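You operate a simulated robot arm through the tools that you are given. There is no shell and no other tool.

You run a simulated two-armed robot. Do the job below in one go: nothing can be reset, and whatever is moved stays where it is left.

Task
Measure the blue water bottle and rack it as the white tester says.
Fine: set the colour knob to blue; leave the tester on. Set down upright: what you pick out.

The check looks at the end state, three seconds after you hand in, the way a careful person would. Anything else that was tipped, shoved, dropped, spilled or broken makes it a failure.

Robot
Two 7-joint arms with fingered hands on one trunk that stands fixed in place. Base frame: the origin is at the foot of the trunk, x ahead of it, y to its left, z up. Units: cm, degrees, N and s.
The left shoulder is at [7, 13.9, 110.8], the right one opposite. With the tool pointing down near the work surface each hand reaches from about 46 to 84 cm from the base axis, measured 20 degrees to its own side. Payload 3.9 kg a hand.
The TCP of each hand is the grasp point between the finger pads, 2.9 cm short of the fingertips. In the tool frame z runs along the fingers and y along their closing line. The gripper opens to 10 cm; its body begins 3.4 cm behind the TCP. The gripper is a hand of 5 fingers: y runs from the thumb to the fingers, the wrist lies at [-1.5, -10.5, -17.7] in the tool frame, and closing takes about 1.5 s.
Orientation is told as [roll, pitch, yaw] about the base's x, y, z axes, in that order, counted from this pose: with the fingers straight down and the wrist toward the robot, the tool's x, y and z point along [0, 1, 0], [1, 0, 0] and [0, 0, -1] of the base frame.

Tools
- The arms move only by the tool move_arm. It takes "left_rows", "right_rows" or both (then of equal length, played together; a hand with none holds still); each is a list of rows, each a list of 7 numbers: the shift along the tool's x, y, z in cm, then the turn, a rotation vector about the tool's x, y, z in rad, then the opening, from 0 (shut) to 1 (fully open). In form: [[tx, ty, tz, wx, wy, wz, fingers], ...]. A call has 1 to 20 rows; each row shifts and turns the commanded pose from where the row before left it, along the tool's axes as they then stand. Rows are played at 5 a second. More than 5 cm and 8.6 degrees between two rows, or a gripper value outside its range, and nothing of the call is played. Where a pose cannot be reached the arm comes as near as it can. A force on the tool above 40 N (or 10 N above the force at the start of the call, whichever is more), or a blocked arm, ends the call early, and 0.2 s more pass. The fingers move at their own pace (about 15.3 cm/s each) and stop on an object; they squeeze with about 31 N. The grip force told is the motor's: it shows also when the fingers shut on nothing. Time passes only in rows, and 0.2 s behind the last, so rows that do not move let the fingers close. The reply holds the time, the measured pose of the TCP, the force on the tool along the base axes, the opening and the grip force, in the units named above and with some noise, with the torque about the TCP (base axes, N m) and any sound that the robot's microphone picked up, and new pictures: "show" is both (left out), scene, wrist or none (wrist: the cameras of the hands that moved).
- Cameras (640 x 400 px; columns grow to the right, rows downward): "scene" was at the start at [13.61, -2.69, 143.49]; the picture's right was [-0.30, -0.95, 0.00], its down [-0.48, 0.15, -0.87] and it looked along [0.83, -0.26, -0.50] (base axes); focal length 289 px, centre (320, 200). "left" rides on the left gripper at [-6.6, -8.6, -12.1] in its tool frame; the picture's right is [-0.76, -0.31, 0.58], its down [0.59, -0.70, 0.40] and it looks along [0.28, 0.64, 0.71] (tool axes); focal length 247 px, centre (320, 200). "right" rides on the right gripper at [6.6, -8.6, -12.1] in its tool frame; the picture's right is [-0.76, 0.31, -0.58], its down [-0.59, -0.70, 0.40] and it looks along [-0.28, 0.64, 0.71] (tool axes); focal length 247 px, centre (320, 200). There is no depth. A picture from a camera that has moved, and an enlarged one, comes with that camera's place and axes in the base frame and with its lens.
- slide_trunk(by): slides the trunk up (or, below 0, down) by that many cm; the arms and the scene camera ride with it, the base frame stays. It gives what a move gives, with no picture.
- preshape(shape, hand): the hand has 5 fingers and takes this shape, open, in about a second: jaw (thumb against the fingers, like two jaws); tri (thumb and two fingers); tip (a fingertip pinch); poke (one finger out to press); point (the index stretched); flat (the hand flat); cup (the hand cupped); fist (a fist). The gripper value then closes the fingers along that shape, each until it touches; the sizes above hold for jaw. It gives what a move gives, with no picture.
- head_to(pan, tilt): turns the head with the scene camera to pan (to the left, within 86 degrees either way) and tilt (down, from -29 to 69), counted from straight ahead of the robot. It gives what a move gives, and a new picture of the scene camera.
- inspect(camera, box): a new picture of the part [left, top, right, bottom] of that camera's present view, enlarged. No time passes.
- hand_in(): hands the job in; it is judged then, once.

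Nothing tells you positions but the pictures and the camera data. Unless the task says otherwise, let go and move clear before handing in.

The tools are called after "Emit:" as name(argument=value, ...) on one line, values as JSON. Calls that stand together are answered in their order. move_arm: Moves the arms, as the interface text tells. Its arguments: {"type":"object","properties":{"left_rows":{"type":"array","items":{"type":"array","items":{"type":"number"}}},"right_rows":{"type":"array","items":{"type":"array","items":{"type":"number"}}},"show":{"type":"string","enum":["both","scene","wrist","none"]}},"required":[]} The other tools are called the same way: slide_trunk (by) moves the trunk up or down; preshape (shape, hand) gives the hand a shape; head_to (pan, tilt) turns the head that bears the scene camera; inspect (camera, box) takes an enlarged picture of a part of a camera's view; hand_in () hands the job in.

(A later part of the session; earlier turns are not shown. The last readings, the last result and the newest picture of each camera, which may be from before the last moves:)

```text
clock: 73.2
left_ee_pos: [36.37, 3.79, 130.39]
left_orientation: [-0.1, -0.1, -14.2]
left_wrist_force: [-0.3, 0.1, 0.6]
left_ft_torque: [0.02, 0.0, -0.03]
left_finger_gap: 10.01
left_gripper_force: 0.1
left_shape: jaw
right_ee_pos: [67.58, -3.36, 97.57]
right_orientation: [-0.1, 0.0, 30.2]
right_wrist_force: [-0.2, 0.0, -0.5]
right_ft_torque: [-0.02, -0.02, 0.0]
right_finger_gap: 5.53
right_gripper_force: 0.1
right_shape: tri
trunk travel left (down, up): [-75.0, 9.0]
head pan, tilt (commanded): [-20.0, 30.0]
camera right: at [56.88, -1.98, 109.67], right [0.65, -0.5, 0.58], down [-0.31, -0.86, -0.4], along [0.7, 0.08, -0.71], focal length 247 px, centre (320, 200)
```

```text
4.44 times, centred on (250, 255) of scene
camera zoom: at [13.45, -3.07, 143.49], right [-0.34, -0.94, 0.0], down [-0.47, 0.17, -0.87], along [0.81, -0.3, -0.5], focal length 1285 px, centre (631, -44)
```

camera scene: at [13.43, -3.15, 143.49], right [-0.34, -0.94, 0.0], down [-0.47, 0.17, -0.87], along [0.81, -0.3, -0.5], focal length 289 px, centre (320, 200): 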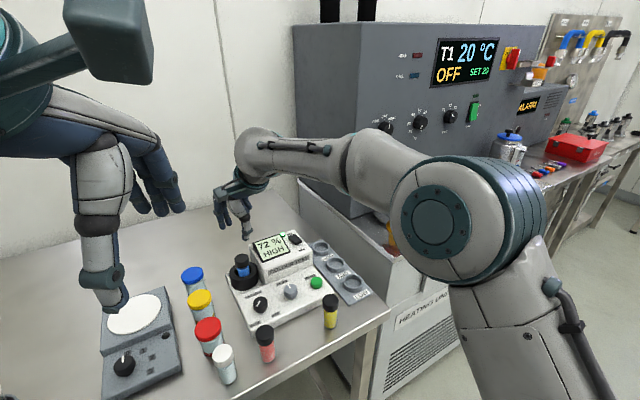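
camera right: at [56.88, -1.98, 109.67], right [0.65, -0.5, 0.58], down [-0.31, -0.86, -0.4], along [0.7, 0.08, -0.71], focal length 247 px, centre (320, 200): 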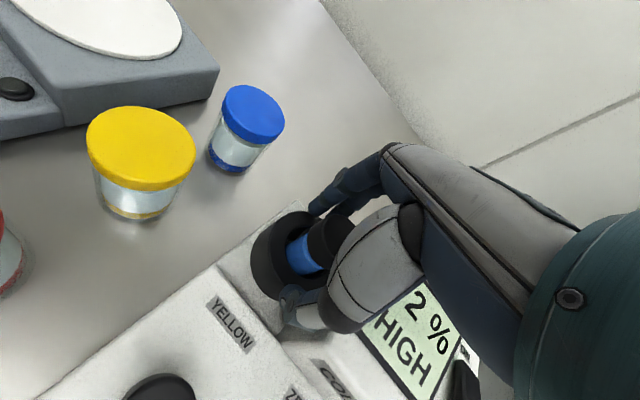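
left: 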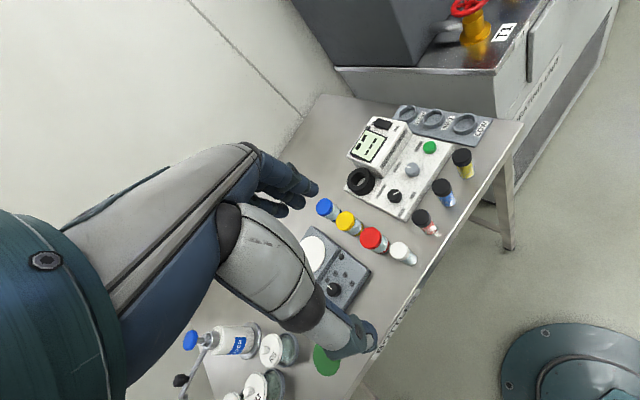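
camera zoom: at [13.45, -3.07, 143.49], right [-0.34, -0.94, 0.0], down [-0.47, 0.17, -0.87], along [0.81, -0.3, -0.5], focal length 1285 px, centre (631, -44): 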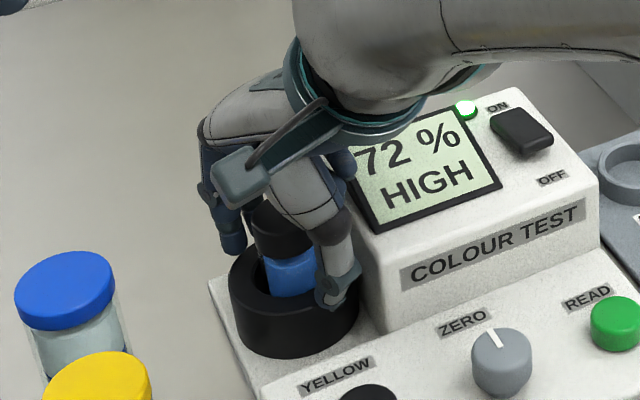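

Same relation as at release. I'll close on the cap and lift straight up.

Emit:
move_arm(right_rows=[[0, 0, 0, 0, 0, 0, 0.45], [0, 0, 0, 0, 0, 0, 0.35], [0, 0, 0, 0, 0, 0, 0.25], [0, 0, 0, 0, 0, 0, 0.15], [0, 0, 0, 0, 0, 0, 0.1], [0, 0, 0, 0, 0, 0, 0.1], [0, 0, 0, 0, 0, 0, 0.1]], show="none")

Emit:
move_arm(right_rows=[[0, 0, -0.6, 0, 0, 0, 0.1], [0, 0, -1.0, 0, 0, 0, 0.1], [0, 0, -1.5, 0, 0, 0, 0.1], [0, 0, -2, 0, 0, 0, 0.1], [0, 0, -3, 0, 0, 0, 0.1], [0, 0, -3, 0, 0, 0, 0.1], [0, 0, 0, 0, 0, 0, 0.1]], show="both")

Emit:
inspect(camera="scene", box=[195, 180, 385, 330])

```text
clock: 74.8
left_ee_pos: [36.32, 3.73, 130.37]
left_orientation: [-0.1, 0.0, -14.2]
left_wrist_force: [0.5, 0.3, 0.4]
left_ft_torque: [0.0, 0.0, -0.03]
left_finger_gap: 9.97
left_gripper_force: 0.0
left_shape: jaw
right_ee_pos: [67.57, -3.34, 97.54]
right_orientation: [-0.1, 0.0, 30.2]
right_wrist_force: [-0.9, 0.3, 0.0]
right_ft_torque: [-0.01, -0.02, -0.01]
right_finger_gap: 2.3
right_gripper_force: 31.4
right_shape: tri
trunk travel left (down, up): [-75.0, 9.0]
head pan, tilt (commanded): [-20.0, 30.0]
```

```text
clock: 76.3
left_ee_pos: [36.52, 3.8, 130.19]
left_orientation: [-0.2, 0.1, -14.2]
left_wrist_force: [0.0, -0.2, -0.8]
left_ft_torque: [0.01, 0.0, 0.01]
left_finger_gap: 9.97
left_gripper_force: 0.1
left_shape: jaw
right_ee_pos: [67.61, -3.15, 108.71]
right_orientation: [0.1, 0.0, 30.3]
right_wrist_force: [1.3, 0.3, -0.3]
right_ft_torque: [0.02, 0.01, -0.03]
right_finger_gap: 2.3
right_gripper_force: 30.7
right_shape: tri
trunk travel left (down, up): [-75.0, 9.0]
head pan, tilt (commanded): [-20.0, 30.0]
camera scene: at [13.53, -3.08, 143.48], right [-0.34, -0.94, 0.0], down [-0.47, 0.17, -0.87], along [0.81, -0.3, -0.5], focal length 289 px, centre (320, 200)
camera right: at [56.96, -1.88, 120.86], right [0.65, -0.5, 0.58], down [-0.31, -0.86, -0.4], along [0.7, 0.08, -0.71], focal length 247 px, centre (320, 200)
```

scene: 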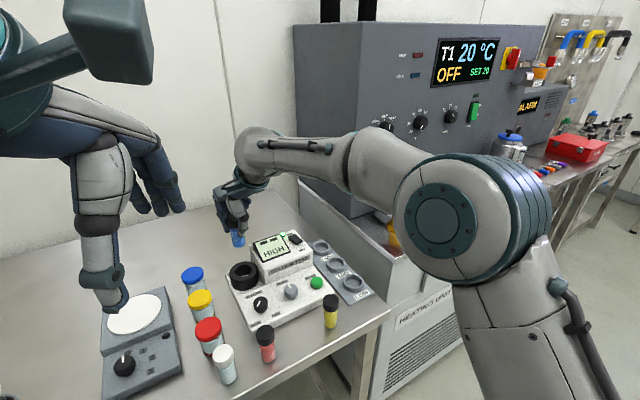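
right: 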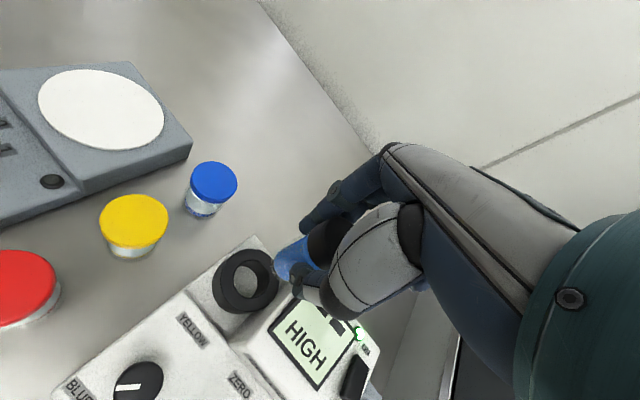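

```text
2.67 times, centred on (290, 255) of scene
camera zoom: at [13.53, -3.08, 143.48], right [-0.34, -0.94, 0.0], down [-0.47, 0.17, -0.87], along [0.81, -0.3, -0.5], focal length 771 px, centre (400, 53)
```

zoom: 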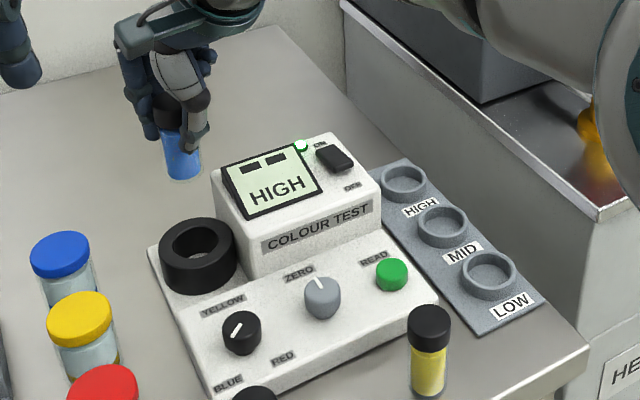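

The latched result still shows HIGH and the bottle is in hand, upright. Before racking it, I'll take a quick look at the other bottles and the rack.

Emit:
inspect(camera="scene", box=[170, 250, 280, 390])

Emit:
inspect(camera="scene", box=[300, 225, 380, 315])

Emit:
inspect(camera="left", box=[300, 90, 500, 280])

```text
2.86 times, centred on (225, 320) of scene
camera zoom: at [13.53, -3.08, 143.48], right [-0.34, -0.94, 0.0], down [-0.47, 0.17, -0.87], along [0.81, -0.3, -0.5], focal length 826 px, centre (591, -143)
```

zoom: 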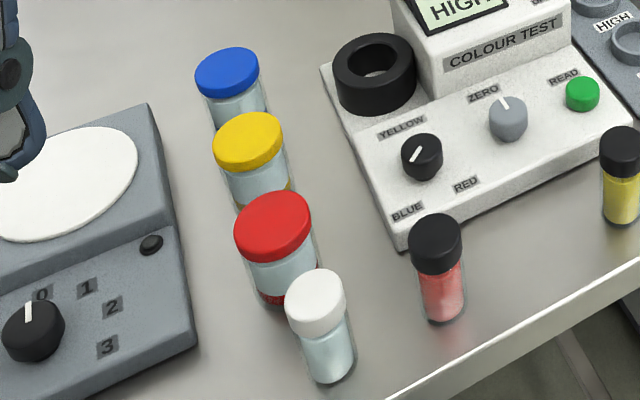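

```text
4.44 times, centred on (340, 270) of scene
camera zoom: at [13.53, -3.08, 143.48], right [-0.34, -0.94, 0.0], down [-0.47, 0.17, -0.87], along [0.81, -0.3, -0.5], focal length 1285 px, centre (231, -111)
```

zoom: 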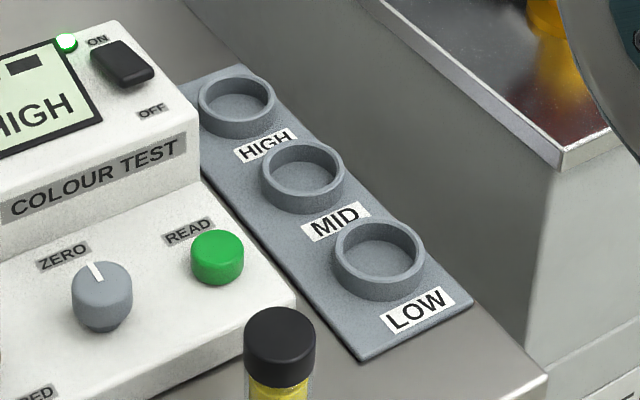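

```text
2.11 times, centred on (400, 185) of left
camera zoom: at [26.63, -0.44, 142.45], right [-0.48, -0.66, -0.58], down [-0.54, 0.74, -0.4], along [0.69, 0.12, -0.71], focal length 520 px, centre (152, 232)
```

zoom: 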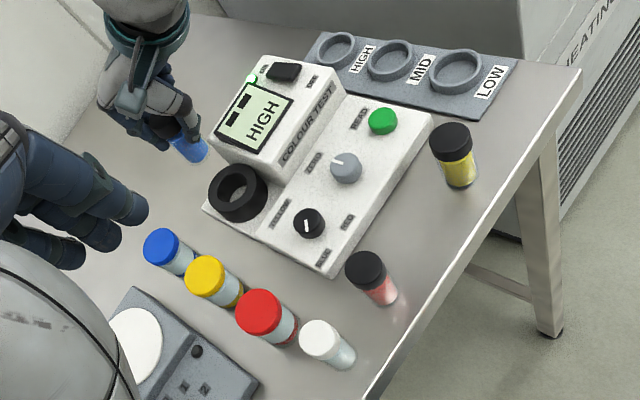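

HIGH is the rearmost socket, with its label in front of it, at about (71.8,-24.7). I'll carry the bottle over there at the same safe height.

Emit:
move_arm(right_rows=[[-2.96, -1.02, 0, 0, 0, 0, 0.1], [-2.96, -1.02, 0, 0, 0, 0, 0.1], [-2.96, -1.02, 0, 0, 0, 0, 0.1], [-2.96, -1.02, 0, 0, 0, 0, 0.1], [-2.96, -1.03, 0, 0, 0, 0, 0.1], [-2.97, -1.03, 0, 0, 0, 0, 0.1], [-2.97, -1.03, 0, 0, 0, 0, 0.1], [0, 0, 0, 0, 0, 0, 0.1]], show="both")

Emit:
inspect(camera="right", box=[160, 160, 400, 400])

Emit:
inspect(camera="scene", box=[270, 190, 380, 310])

Emit:
inspect(camera="left", box=[370, 80, 510, 190])

```text
clock: 78.2
left_ee_pos: [36.48, 3.84, 130.24]
left_orientation: [-0.1, -0.1, -14.2]
left_wrist_force: [0.7, 1.2, 1.0]
left_ft_torque: [0.01, -0.02, 0.04]
left_finger_gap: 9.97
left_gripper_force: 0.1
left_shape: jaw
right_ee_pos: [71.82, -24.76, 108.82]
right_orientation: [-0.1, -0.1, 30.1]
right_wrist_force: [0.1, -0.7, -0.8]
right_ft_torque: [-0.05, 0.01, 0.0]
right_finger_gap: 2.28
right_gripper_force: 30.9
right_shape: tri
trunk travel left (down, up): [-75.0, 9.0]
head pan, tilt (commanded): [-20.0, 30.0]
camera scene: at [13.46, -2.99, 143.49], right [-0.34, -0.94, 0.0], down [-0.47, 0.17, -0.87], along [0.81, -0.3, -0.5], focal length 289 px, centre (320, 200)
camera right: at [61.13, -23.45, 120.89], right [0.65, -0.5, 0.58], down [-0.31, -0.86, -0.4], along [0.7, 0.08, -0.71], focal length 247 px, centre (320, 200)
```

scene: 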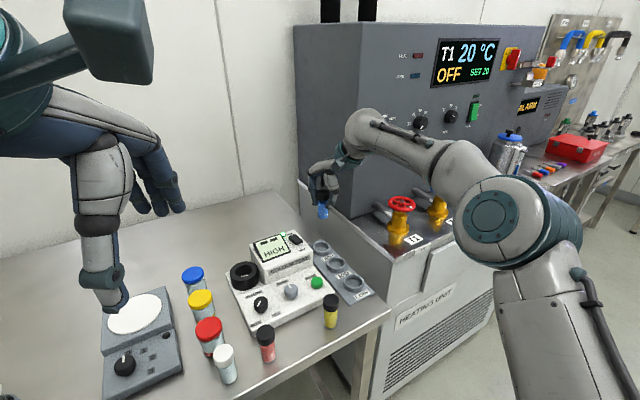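
right: 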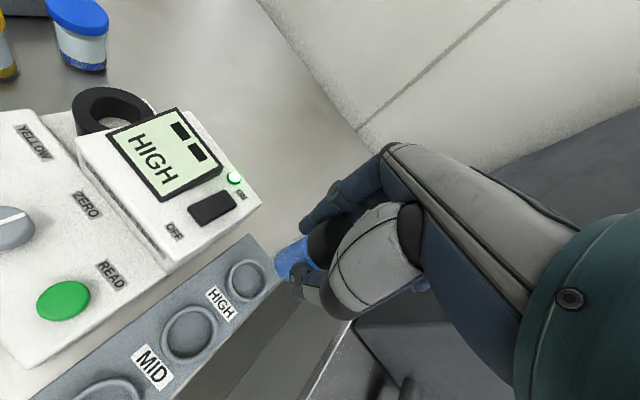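

```text
1.67 times, centred on (280, 280) of right
camera zoom: at [61.13, -23.45, 120.89], right [0.65, -0.5, 0.58], down [-0.31, -0.86, -0.4], along [0.7, 0.08, -0.71], focal length 412 px, centre (387, 67)
```

zoom: 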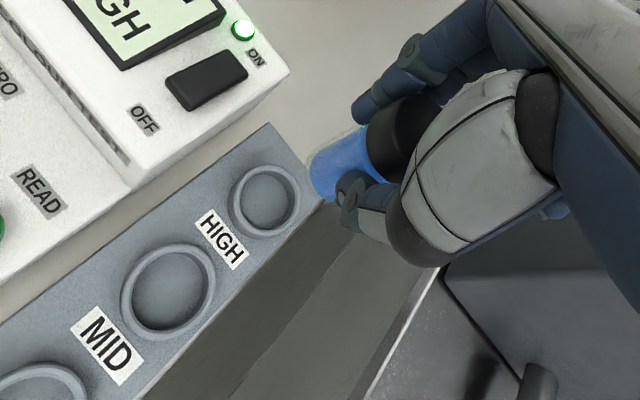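

```text
3.33 times, centred on (325, 250) of scene
camera zoom: at [13.46, -2.99, 143.49], right [-0.34, -0.94, 0.0], down [-0.47, 0.17, -0.87], along [0.81, -0.3, -0.5], focal length 964 px, centre (303, 33)
```

zoom: 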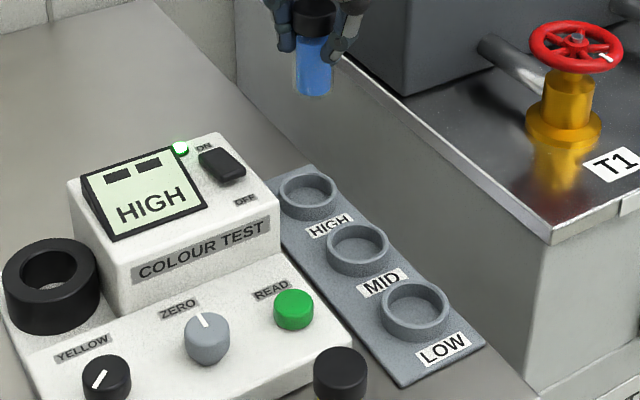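

```text
3.64 times, centred on (440, 135) of left
camera zoom: at [26.56, -0.35, 142.47], right [-0.48, -0.66, -0.58], down [-0.54, 0.74, -0.4], along [0.69, 0.12, -0.71], focal length 898 px, centre (-116, 436)
```

zoom: 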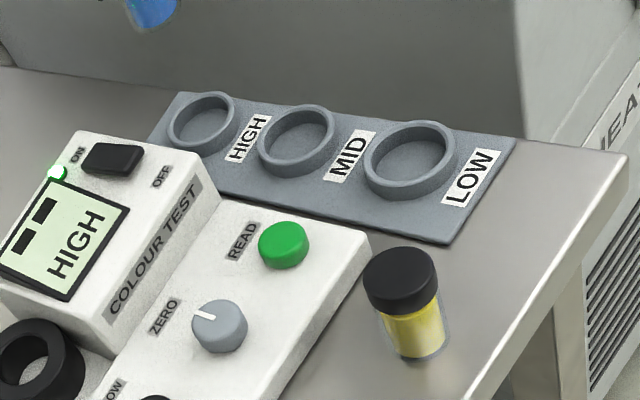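

The HIGH socket works out near (72.4,-24.9), rim z≈92. It's a closer fit (about 3.7 cm bore for a 3.15 cm bottle), so I'll lower to just above it and align by sight.

Emit:
move_arm(right_rows=[[-0.2, 0.35, 2.0, 0, 0, 0, 0.1], [0, 0, 2.5, 0, 0, 0, 0.1], [0, 0, 2.0, 0, 0, 0, 0.1], [0, 0, 0, 0, 0, 0, 0.1]], show="wrist")

Emit:
inspect(camera="right", box=[220, 200, 360, 340])

Emit:
inspect(camera="scene", box=[290, 200, 350, 270])

Emit:
inspect(camera="left", box=[380, 70, 460, 140])

```text
clock: 79.2
left_ee_pos: [36.48, 3.86, 130.35]
left_orientation: [-0.1, -0.1, -14.2]
left_wrist_force: [0.5, 1.0, 0.3]
left_ft_torque: [0.01, -0.01, 0.0]
left_finger_gap: 9.98
left_gripper_force: 0.1
left_shape: jaw
right_ee_pos: [72.03, -25.01, 102.19]
right_orientation: [-0.1, 0.0, 30.2]
right_wrist_force: [0.5, 0.7, -1.0]
right_ft_torque: [-0.02, -0.03, 0.01]
right_finger_gap: 2.28
right_gripper_force: 31.4
right_shape: tri
trunk travel left (down, up): [-75.0, 9.0]
head pan, tilt (commanded): [-20.0, 30.0]
camera right: at [61.44, -23.56, 114.26], right [0.65, -0.5, 0.58], down [-0.31, -0.86, -0.4], along [0.7, 0.08, -0.71], focal length 247 px, centre (320, 200)
```

right: 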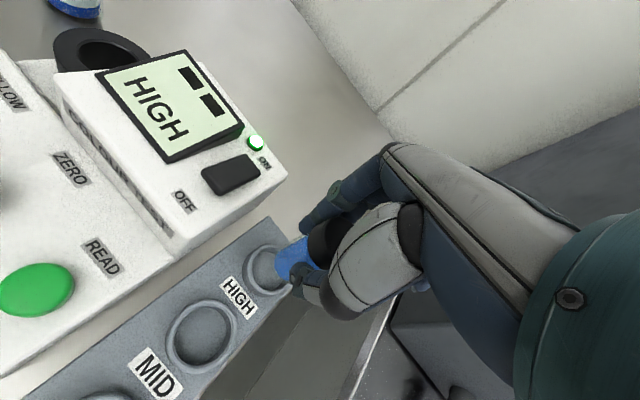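

```text
2.86 times, centred on (290, 270) of right
camera zoom: at [61.44, -23.56, 114.26], right [0.65, -0.5, 0.58], down [-0.31, -0.86, -0.4], along [0.7, 0.08, -0.71], focal length 706 px, centre (406, 0)
```

zoom: 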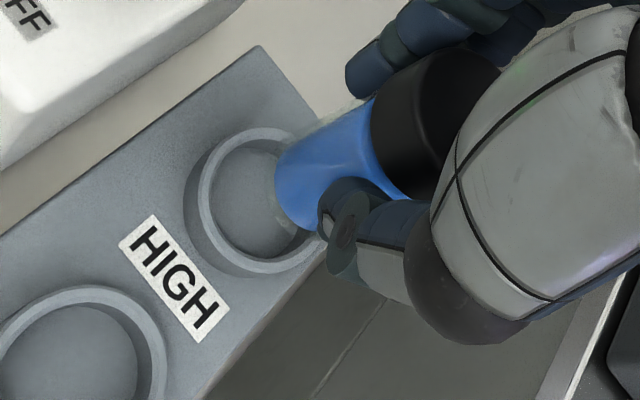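

```text
5.71 times, centred on (320, 235) of scene
camera zoom: at [13.48, -3.07, 143.49], right [-0.34, -0.94, 0.0], down [-0.47, 0.17, -0.87], along [0.81, -0.3, -0.5], focal length 1652 px, centre (320, 0)
```

zoom: 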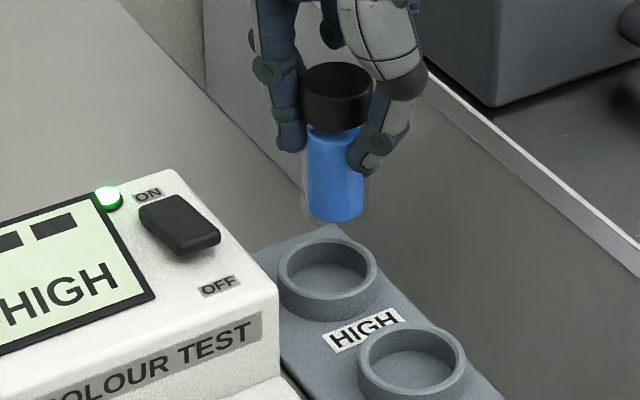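

```text
5.71 times, centred on (420, 105) of left
camera zoom: at [26.58, -0.43, 142.46], right [-0.48, -0.66, -0.58], down [-0.54, 0.74, -0.4], along [0.69, 0.12, -0.71], focal length 1411 px, centre (-251, 743)
```

zoom: 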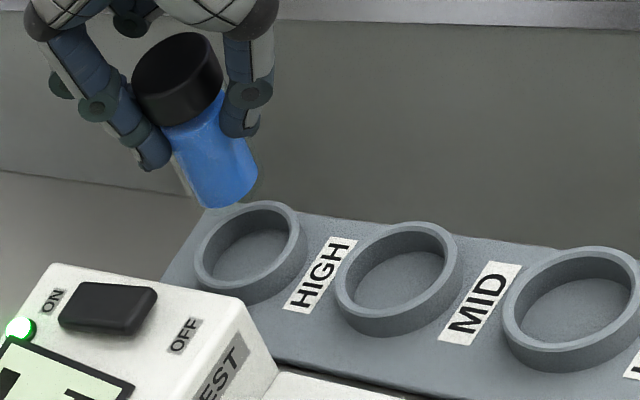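

Both side views agree that the bottle base is about 0.47 cm too far right (-y), with x already right. I'll correct that and lower to about 1.5 cm above the rim for another check.

Emit:
move_arm(right_rows=[[0.43, 0.2, 0, 0, 0, 0, 0.1], [0, 0, 1.0, 0, 0, 0, 0.1], [0, 0, 1.0, 0, 0, 0, 0.1], [0, 0, 0, 0, 0, 0, 0.1]], show="wrist")

Emit:
inspect(camera="right", box=[220, 200, 360, 340])

Emit:
inspect(camera="scene", box=[290, 200, 350, 270])

Emit:
inspect(camera="left", box=[380, 70, 460, 140])

```text
clock: 80.2
left_ee_pos: [36.43, 3.76, 130.34]
left_orientation: [-0.1, -0.1, -14.1]
left_wrist_force: [-0.3, 0.8, 0.0]
left_ft_torque: [0.02, 0.0, 0.0]
left_finger_gap: 9.97
left_gripper_force: 0.1
left_shape: jaw
right_ee_pos: [72.09, -24.51, 100.25]
right_orientation: [-0.1, 0.1, 30.3]
right_wrist_force: [0.5, 0.5, 0.0]
right_ft_torque: [-0.01, -0.01, 0.01]
right_finger_gap: 2.29
right_gripper_force: 30.3
right_shape: tri
trunk travel left (down, up): [-75.0, 9.0]
head pan, tilt (commanded): [-20.0, 30.0]
camera right: at [61.41, -23.09, 112.31], right [0.65, -0.5, 0.58], down [-0.31, -0.86, -0.4], along [0.7, 0.08, -0.71], focal length 247 px, centre (320, 200)
```

right: 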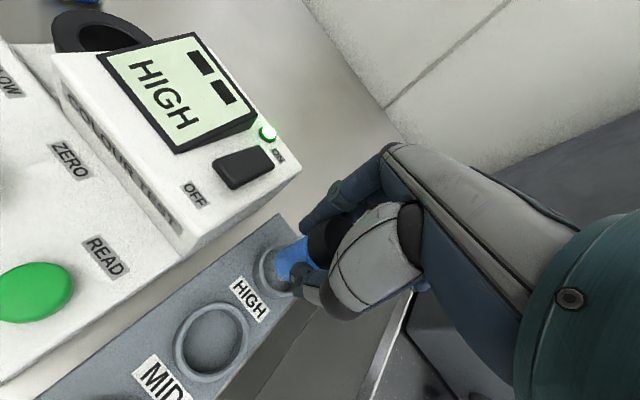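

```text
2.86 times, centred on (290, 270) of right
camera zoom: at [61.41, -23.09, 112.31], right [0.65, -0.5, 0.58], down [-0.31, -0.86, -0.4], along [0.7, 0.08, -0.71], focal length 706 px, centre (406, 0)
```

zoom: 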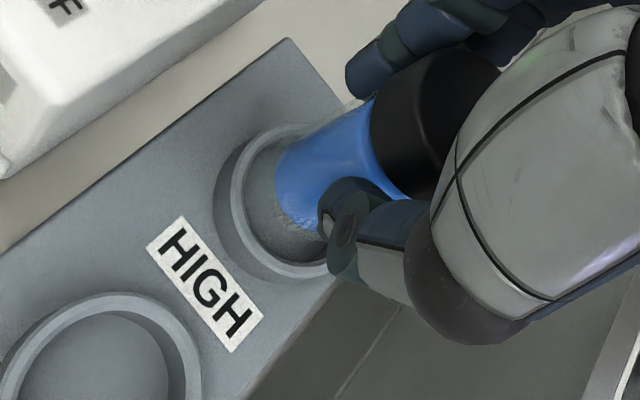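

```text
5.71 times, centred on (320, 235) of scene
camera zoom: at [13.48, -3.06, 143.49], right [-0.34, -0.94, 0.0], down [-0.47, 0.17, -0.87], along [0.81, -0.3, -0.5], focal length 1652 px, centre (320, 0)
```

zoom: 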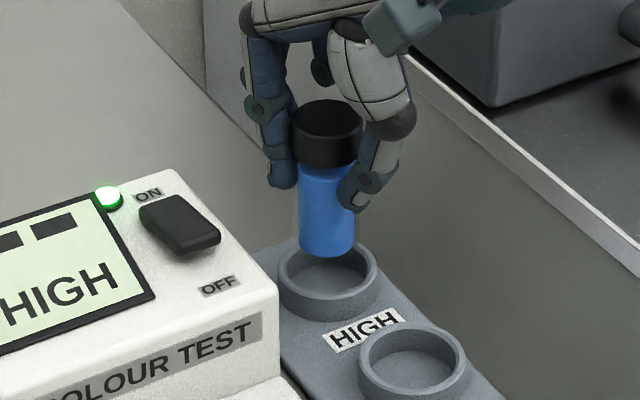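

```text
5.71 times, centred on (420, 105) of left
camera zoom: at [26.58, -0.42, 142.46], right [-0.48, -0.66, -0.58], down [-0.54, 0.74, -0.4], along [0.69, 0.12, -0.71], focal length 1411 px, centre (-251, 743)
```

zoom: 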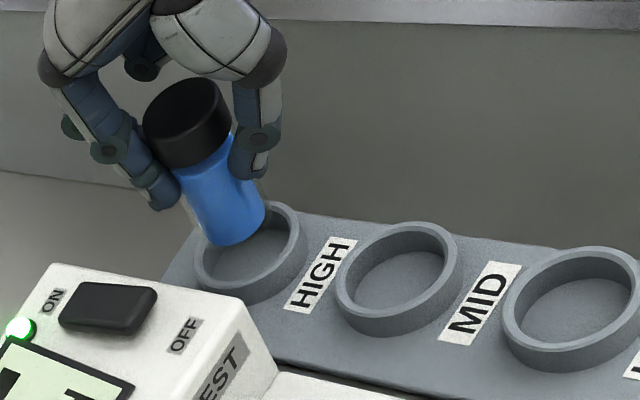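

Now the base is centred over the HIGH socket in both side views. I'll lower in small steps and watch the force.

Emit:
move_arm(right_rows=[[0, 0, 0.6, 0, 0, 0, 0.1], [0, 0, 0.5, 0, 0, 0, 0.1], [0, 0, 0, 0, 0, 0, 0.1]], show="wrist")

Emit:
inspect(camera="scene", box=[290, 200, 350, 270])

Emit:
inspect(camera="left", box=[380, 70, 460, 140])

```text
clock: 81.0
left_ee_pos: [36.33, 3.79, 130.39]
left_orientation: [-0.1, -0.2, -14.2]
left_wrist_force: [0.4, 0.4, -0.1]
left_ft_torque: [0.05, 0.01, 0.0]
left_finger_gap: 9.99
left_gripper_force: 0.1
left_shape: jaw
right_ee_pos: [72.19, -24.49, 99.13]
right_orientation: [0.0, 0.0, 30.2]
right_wrist_force: [-0.5, -0.6, -1.5]
right_ft_torque: [0.02, -0.03, 0.01]
right_finger_gap: 2.28
right_gripper_force: 30.9
right_shape: tri
trunk travel left (down, up): [-75.0, 9.0]
head pan, tilt (commanded): [-20.0, 30.0]
camera right: at [61.48, -23.08, 111.24], right [0.65, -0.5, 0.58], down [-0.31, -0.86, -0.4], along [0.7, 0.08, -0.71], focal length 247 px, centre (320, 200)
```

right: 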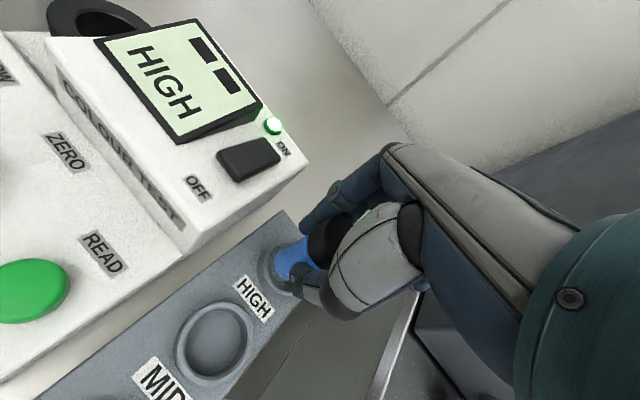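

```text
5.71 times, centred on (320, 235) of scene
camera zoom: at [13.48, -3.08, 143.49], right [-0.34, -0.94, 0.0], down [-0.47, 0.17, -0.87], along [0.81, -0.3, -0.5], focal length 1652 px, centre (320, 0)
```

zoom: 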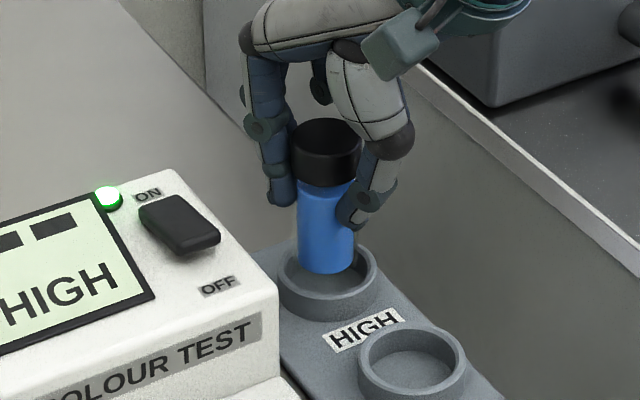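

```text
5.71 times, centred on (420, 105) of left
camera zoom: at [26.58, -0.44, 142.46], right [-0.48, -0.66, -0.58], down [-0.54, 0.74, -0.4], along [0.69, 0.12, -0.71], focal length 1411 px, centre (-251, 743)
```

zoom: 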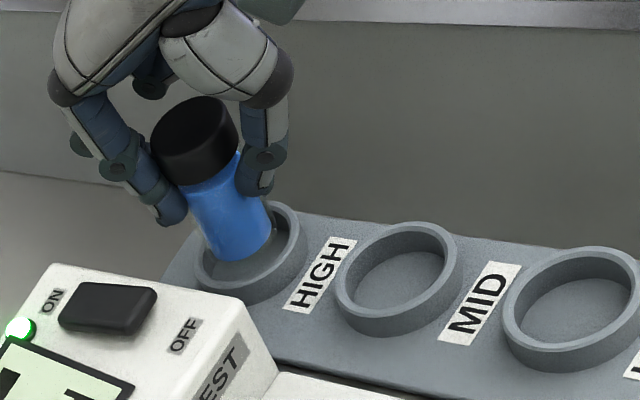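

Still well centred. I'll continue down into the socket.

Emit:
move_arm(right_rows=[[0, 0, 0.4, 0, 0, 0, 0.1], [0, 0, 0.4, 0, 0, 0, 0.1], [0, 0, 0.3, 0, 0, 0, 0.1], [0, 0, 0, 0, 0, 0, 0.1]], show="wrist")

Emit:
inspect(camera="scene", box=[290, 200, 350, 270])

Emit:
inspect(camera="left", box=[380, 70, 460, 140])

```text
clock: 82.0
left_ee_pos: [36.37, 3.85, 130.32]
left_orientation: [-0.1, -0.1, -14.2]
left_wrist_force: [-0.1, -0.2, -0.8]
left_ft_torque: [0.0, 0.01, -0.01]
left_finger_gap: 9.99
left_gripper_force: 0.1
left_shape: jaw
right_ee_pos: [72.2, -24.42, 98.36]
right_orientation: [0.0, -0.3, 30.2]
right_wrist_force: [1.3, -0.7, 8.3]
right_ft_torque: [-0.03, 0.02, 0.02]
right_finger_gap: 2.35
right_gripper_force: 31.1
right_shape: tri
trunk travel left (down, up): [-75.0, 9.0]
head pan, tilt (commanded): [-20.0, 30.0]
camera right: at [61.46, -23.05, 110.34], right [0.64, -0.5, 0.58], down [-0.31, -0.86, -0.4], along [0.7, 0.08, -0.71], focal length 247 px, centre (320, 200)
```

right: 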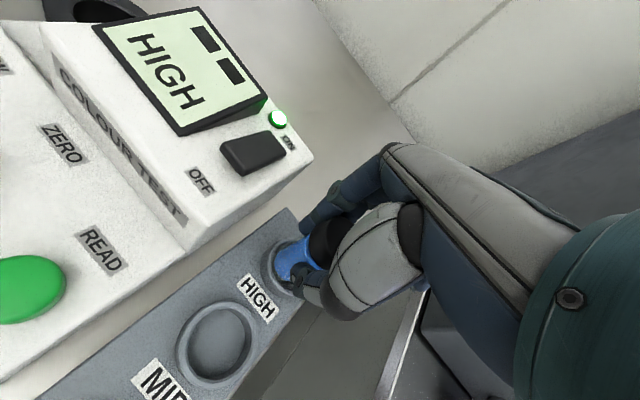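

```text
5.71 times, centred on (320, 235) of scene
camera zoom: at [13.34, -3.05, 143.51], right [-0.34, -0.94, 0.0], down [-0.47, 0.17, -0.87], along [0.81, -0.3, -0.5], focal length 1652 px, centre (320, 0)
```

zoom: 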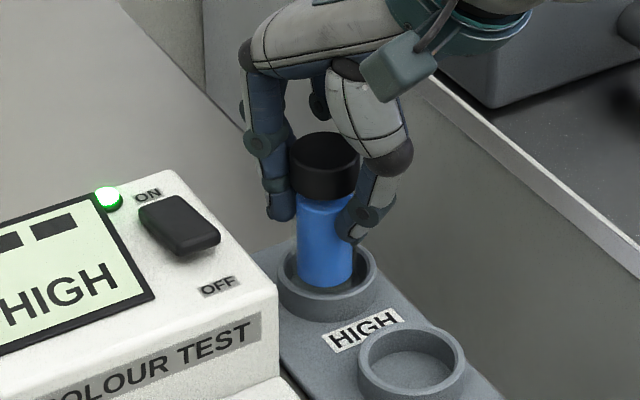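

```text
5.71 times, centred on (420, 105) of left
camera zoom: at [26.45, -0.41, 142.5], right [-0.48, -0.66, -0.58], down [-0.54, 0.74, -0.4], along [0.69, 0.12, -0.71], focal length 1411 px, centre (-251, 743)
```

zoom: 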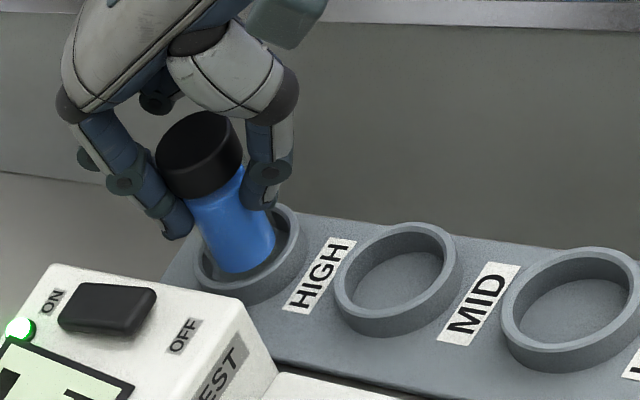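

There's an 8 N contact. I'll look closer to see whether the base is on the socket floor or on the rim.

Emit:
inspect(camera="scene", box=[305, 230, 340, 262])

Emit:
inspect(camera="left", box=[395, 95, 440, 130])

Emit:
inspect(camera="right", box=[240, 210, 340, 310])

```text
12.50 times, centred on (322, 246) of scene
camera zoom: at [13.34, -3.05, 143.51], right [-0.34, -0.94, 0.0], down [-0.47, 0.17, -0.87], along [0.81, -0.3, -0.5], focal length 3613 px, centre (289, -375)
```

zoom: 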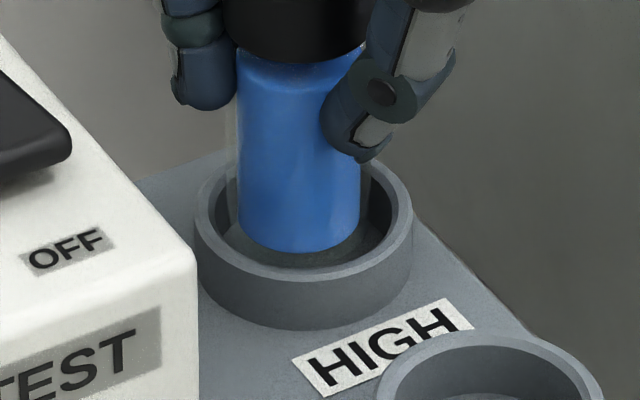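

```text
11.43 times, centred on (418, 112) of left
camera zoom: at [26.45, -0.41, 142.5], right [-0.48, -0.66, -0.58], down [-0.54, 0.74, -0.4], along [0.69, 0.12, -0.71], focal length 2823 px, centre (-794, 1200)
```

zoom: 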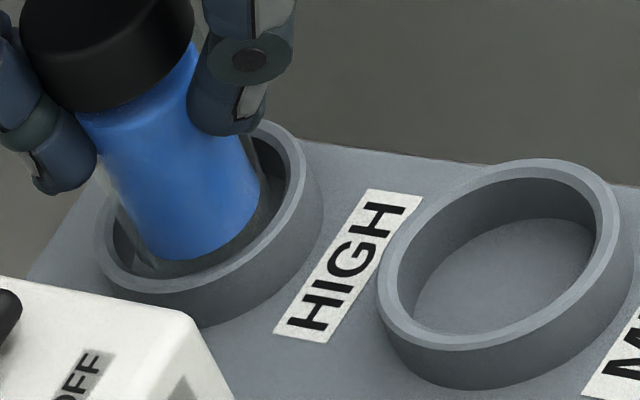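

```text
4.00 times, centred on (290, 260) of right
camera zoom: at [61.46, -23.05, 110.34], right [0.64, -0.5, 0.58], down [-0.31, -0.86, -0.4], along [0.7, 0.08, -0.71], focal length 988 px, centre (440, -40)
```

zoom: 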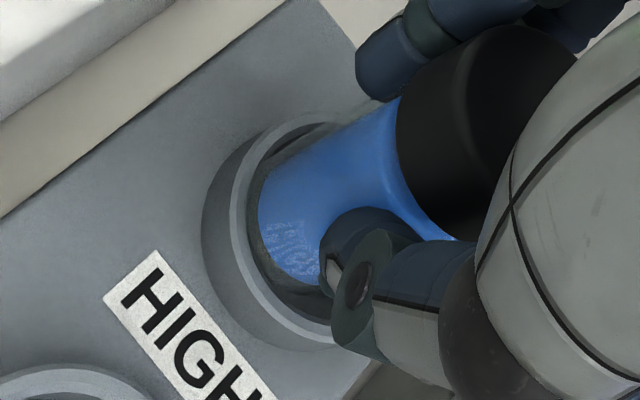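

Close up, the base seems caught on the front-left of the rim: it's about 0.3 cm too near the robot and 0.2 cm too far left. I'll lift slightly, shift it and re-check.

Emit:
move_arm(right_rows=[[0, 0, -0.8, 0, 0, 0, 0.1], [-0.32, 0.16, 0, 0, 0, 0, 0.1], [0, 0, 0, 0, 0, 0, 0.1]], show="wrist")

Emit:
inspect(camera="scene", box=[305, 230, 340, 262])

Emit:
inspect(camera="left", box=[395, 95, 440, 130])

Emit:
inspect(camera="right", box=[240, 210, 340, 310])

```text
clock: 82.8
left_ee_pos: [36.46, 3.84, 130.41]
left_orientation: [-0.1, -0.1, -14.2]
left_wrist_force: [-0.3, -0.8, 1.0]
left_ft_torque: [0.01, 0.0, 0.0]
left_finger_gap: 9.97
left_gripper_force: 0.0
left_shape: jaw
right_ee_pos: [72.62, -24.64, 98.85]
right_orientation: [0.0, 0.0, 30.2]
right_wrist_force: [-0.1, 0.3, -0.8]
right_ft_torque: [0.0, -0.02, -0.01]
right_finger_gap: 2.33
right_gripper_force: 31.1
right_shape: tri
trunk travel left (down, up): [-75.0, 9.0]
head pan, tilt (commanded): [-20.0, 30.0]
camera right: at [61.86, -23.21, 110.9], right [0.65, -0.5, 0.58], down [-0.31, -0.86, -0.4], along [0.7, 0.08, -0.71], focal length 247 px, centre (320, 200)
```

right: 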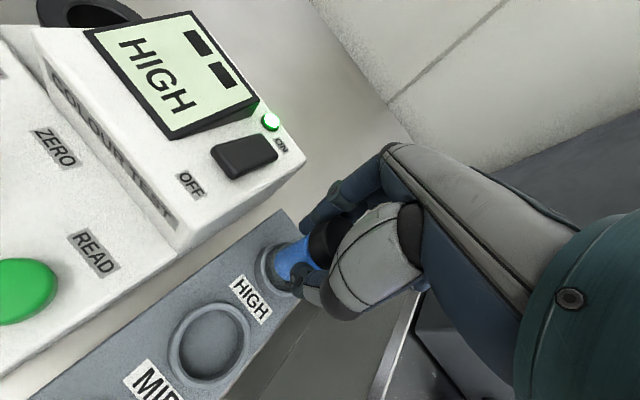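

```text
12.50 times, centred on (322, 246) of scene
camera zoom: at [13.5, -3.07, 143.48], right [-0.34, -0.94, 0.0], down [-0.47, 0.17, -0.87], along [0.81, -0.3, -0.5], focal length 3613 px, centre (289, -375)
```

zoom: 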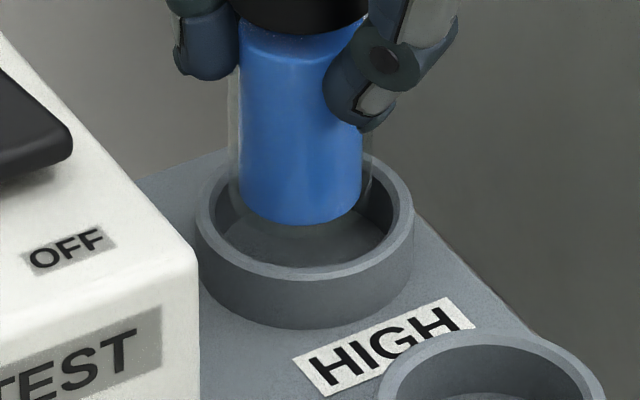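

```text
11.43 times, centred on (418, 112) of left
camera zoom: at [26.6, -0.43, 142.45], right [-0.48, -0.66, -0.58], down [-0.54, 0.74, -0.4], along [0.69, 0.12, -0.71], focal length 2823 px, centre (-794, 1200)
```

zoom: 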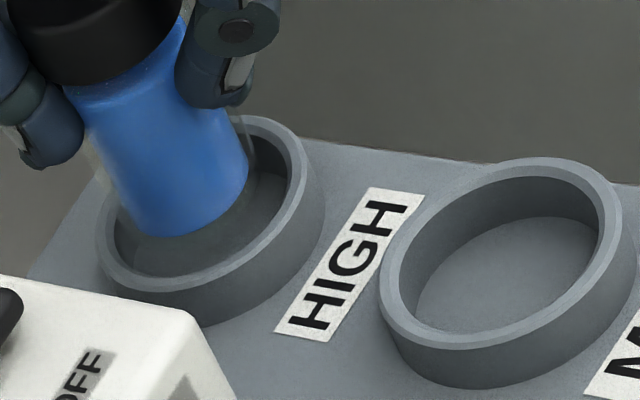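

```text
4.00 times, centred on (290, 260) of right
camera zoom: at [61.86, -23.21, 110.9], right [0.65, -0.5, 0.58], down [-0.31, -0.86, -0.4], along [0.7, 0.08, -0.71], focal length 988 px, centre (440, -40)
```

zoom: 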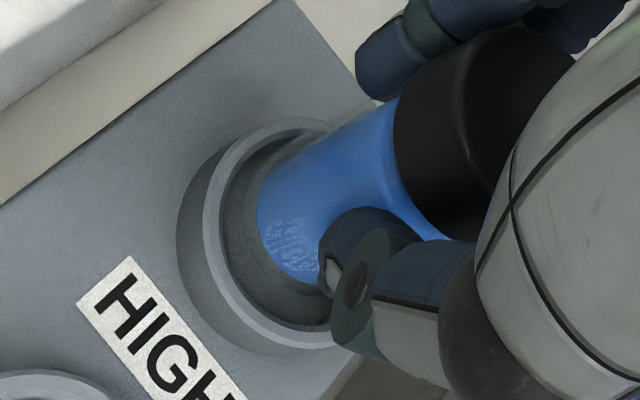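

Now it's centred within about 1.5 mm in all three views. I'll lower again gently.

Emit:
move_arm(right_rows=[[0, 0, 0.4, 0, 0, 0, 0.1], [0, 0, 0.4, 0, 0, 0, 0.1], [0, 0, 0, 0, 0, 0, 0.1]], show="wrist")

Emit:
inspect(camera="scene", box=[305, 230, 340, 262])

Emit:
inspect(camera="left", box=[395, 95, 440, 130])

Emit:
inspect(camera="right", box=[240, 210, 340, 310])

```text
clock: 83.5
left_ee_pos: [36.4, 3.73, 130.38]
left_orientation: [-0.1, -0.1, -14.3]
left_wrist_force: [0.0, 0.2, 0.0]
left_ft_torque: [-0.02, 0.02, 0.03]
left_finger_gap: 10.0
left_gripper_force: 0.0
left_shape: jaw
right_ee_pos: [72.42, -24.63, 98.14]
right_orientation: [-0.1, -0.1, 30.2]
right_wrist_force: [-0.2, 0.0, -0.9]
right_ft_torque: [-0.03, -0.03, 0.02]
right_finger_gap: 2.32
right_gripper_force: 30.6
right_shape: tri
trunk travel left (down, up): [-75.0, 9.0]
head pan, tilt (commanded): [-20.0, 30.0]
camera right: at [61.83, -23.26, 110.17], right [0.65, -0.5, 0.58], down [-0.31, -0.86, -0.4], along [0.7, 0.08, -0.71], focal length 247 px, centre (320, 200)
```

right: 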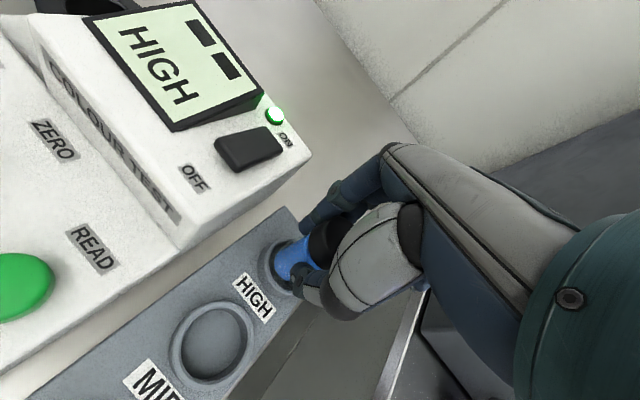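

```text
12.50 times, centred on (322, 246) of scene
camera zoom: at [13.48, -3.07, 143.49], right [-0.34, -0.94, 0.0], down [-0.47, 0.17, -0.87], along [0.81, -0.3, -0.5], focal length 3613 px, centre (289, -375)
```

zoom: 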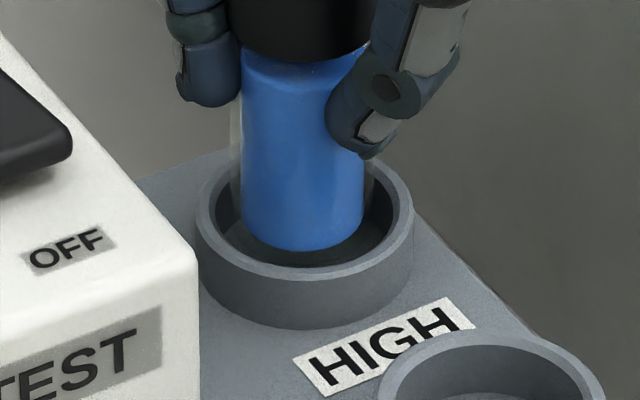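

```text
11.43 times, centred on (418, 112) of left
camera zoom: at [26.58, -0.43, 142.46], right [-0.48, -0.66, -0.58], down [-0.54, 0.74, -0.4], along [0.69, 0.12, -0.71], focal length 2823 px, centre (-794, 1200)
```

zoom: 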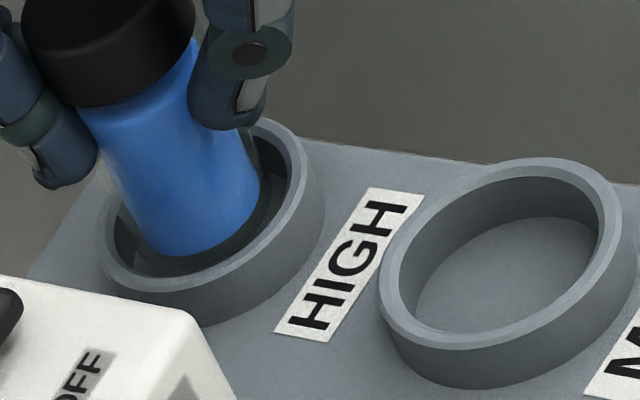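

```text
4.00 times, centred on (290, 260) of right
camera zoom: at [61.83, -23.26, 110.17], right [0.65, -0.5, 0.58], down [-0.31, -0.86, -0.4], along [0.7, 0.08, -0.71], focal length 988 px, centre (440, -40)
```

zoom: 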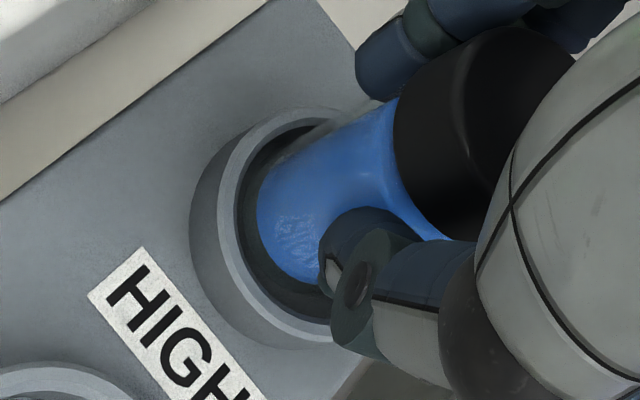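

It has passed the rim with no contact force. I'll keep lowering to the floor.

Emit:
move_arm(right_rows=[[0, 0, 0.3, 0, 0, 0, 0.1], [0, 0, 0.3, 0, 0, 0, 0.1], [0, 0, 0, 0, 0, 0, 0.1]], show="wrist")

Emit:
inspect(camera="scene", box=[305, 230, 340, 262])

Emit:
inspect(camera="left", box=[395, 95, 440, 130])

```text
clock: 84.3
left_ee_pos: [36.55, 3.82, 130.27]
left_orientation: [0.0, -0.2, -14.2]
left_wrist_force: [0.0, 0.5, 0.2]
left_ft_torque: [0.01, 0.0, 0.02]
left_finger_gap: 10.0
left_gripper_force: 0.1
left_shape: jaw
right_ee_pos: [72.56, -24.61, 97.62]
right_orientation: [0.0, 0.0, 30.1]
right_wrist_force: [0.1, 0.0, -1.5]
right_ft_torque: [-0.01, -0.01, 0.01]
right_finger_gap: 2.31
right_gripper_force: 30.4
right_shape: tri
trunk travel left (down, up): [-75.0, 9.0]
head pan, tilt (commanded): [-20.0, 30.0]
camera right: at [61.84, -23.27, 109.61], right [0.65, -0.5, 0.58], down [-0.31, -0.86, -0.4], along [0.7, 0.08, -0.71], focal length 247 px, centre (320, 200)
```

right: 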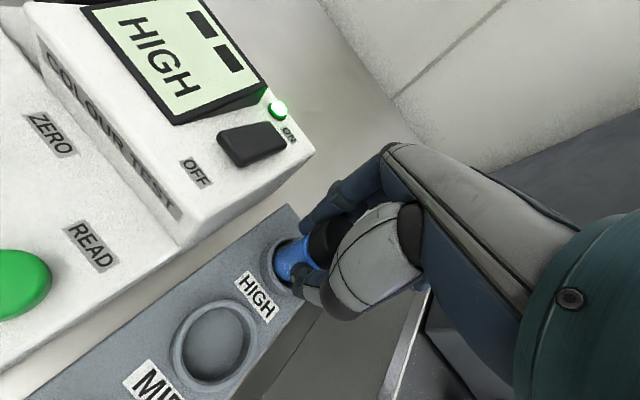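

```text
12.50 times, centred on (322, 246) of scene
camera zoom: at [13.49, -3.07, 143.49], right [-0.34, -0.94, 0.0], down [-0.47, 0.17, -0.87], along [0.81, -0.3, -0.5], focal length 3613 px, centre (289, -375)
```

zoom: 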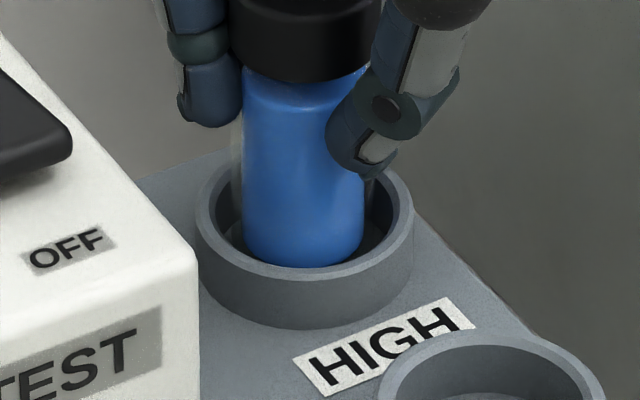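

```text
11.43 times, centred on (418, 112) of left
camera zoom: at [26.59, -0.43, 142.46], right [-0.48, -0.66, -0.58], down [-0.54, 0.74, -0.4], along [0.69, 0.12, -0.71], focal length 2823 px, centre (-794, 1200)
```

zoom: 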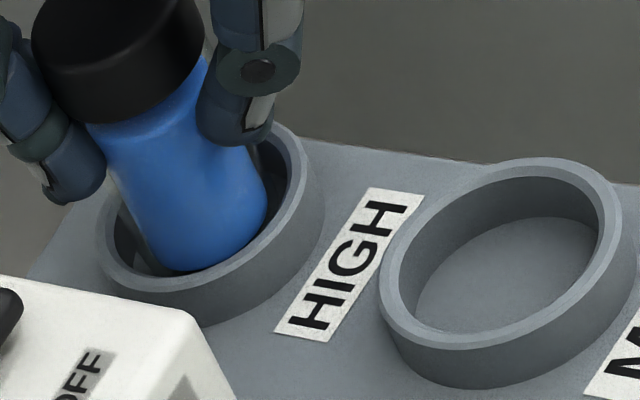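

Emit:
move_arm(right_rows=[[0, 0, 0.3, 0, 0, 0, 0.1], [0, 0, 0.3, 0, 0, 0, 0.1], [0, 0, 0, 0, 0, 0, 0.1]], show="wrist")

Emit:
inspect(camera="scene", box=[305, 230, 340, 262])

Emit:
inspect(camera="left", box=[395, 95, 440, 130])

```text
clock: 85.2
left_ee_pos: [36.41, 3.74, 130.39]
left_orientation: [-0.1, -0.1, -14.2]
left_wrist_force: [0.1, -0.4, -0.5]
left_ft_torque: [-0.01, 0.04, 0.02]
left_finger_gap: 9.97
left_gripper_force: 0.0
left_shape: jaw
right_ee_pos: [72.54, -24.63, 96.91]
right_orientation: [0.1, -0.1, 30.2]
right_wrist_force: [-0.4, 0.3, 0.0]
right_ft_torque: [0.0, 0.01, 0.0]
right_finger_gap: 2.33
right_gripper_force: 30.8
right_shape: tri
trunk travel left (down, up): [-75.0, 9.0]
head pan, tilt (commanded): [-20.0, 30.0]
camera right: at [61.85, -23.26, 108.96], right [0.65, -0.5, 0.58], down [-0.31, -0.86, -0.4], along [0.7, 0.08, -0.71], focal length 247 px, centre (320, 200)
```

right: 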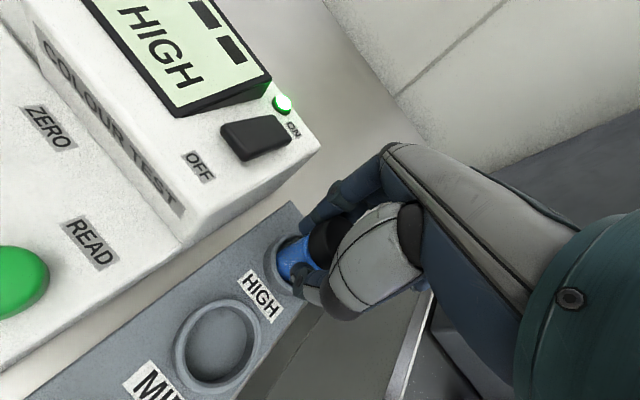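

```text
12.50 times, centred on (322, 246) of scene
camera zoom: at [13.49, -3.07, 143.49], right [-0.34, -0.94, 0.0], down [-0.47, 0.17, -0.87], along [0.81, -0.3, -0.5], focal length 3613 px, centre (289, -375)
```

zoom: 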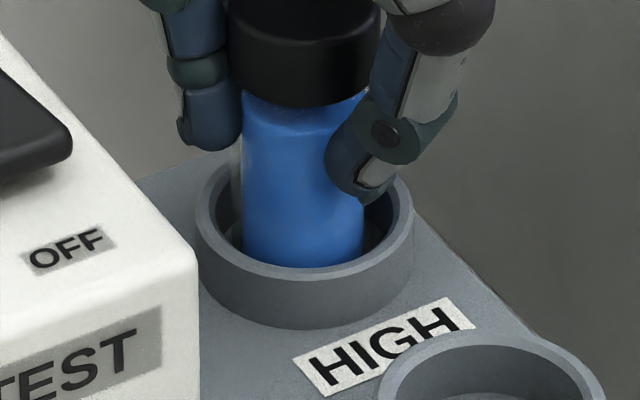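

```text
11.43 times, centred on (418, 112) of left
camera zoom: at [26.59, -0.43, 142.46], right [-0.48, -0.66, -0.58], down [-0.54, 0.74, -0.4], along [0.69, 0.12, -0.71], focal length 2823 px, centre (-794, 1200)
```

zoom: 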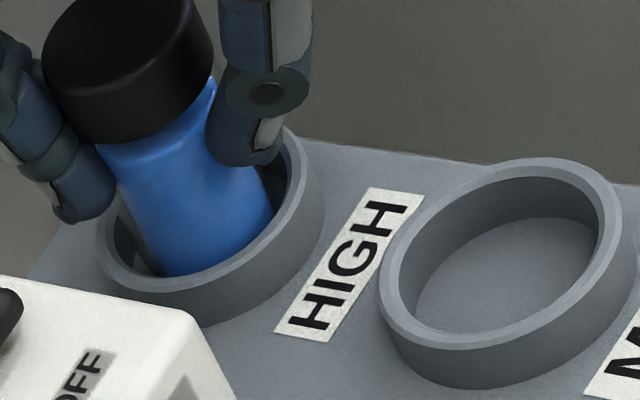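

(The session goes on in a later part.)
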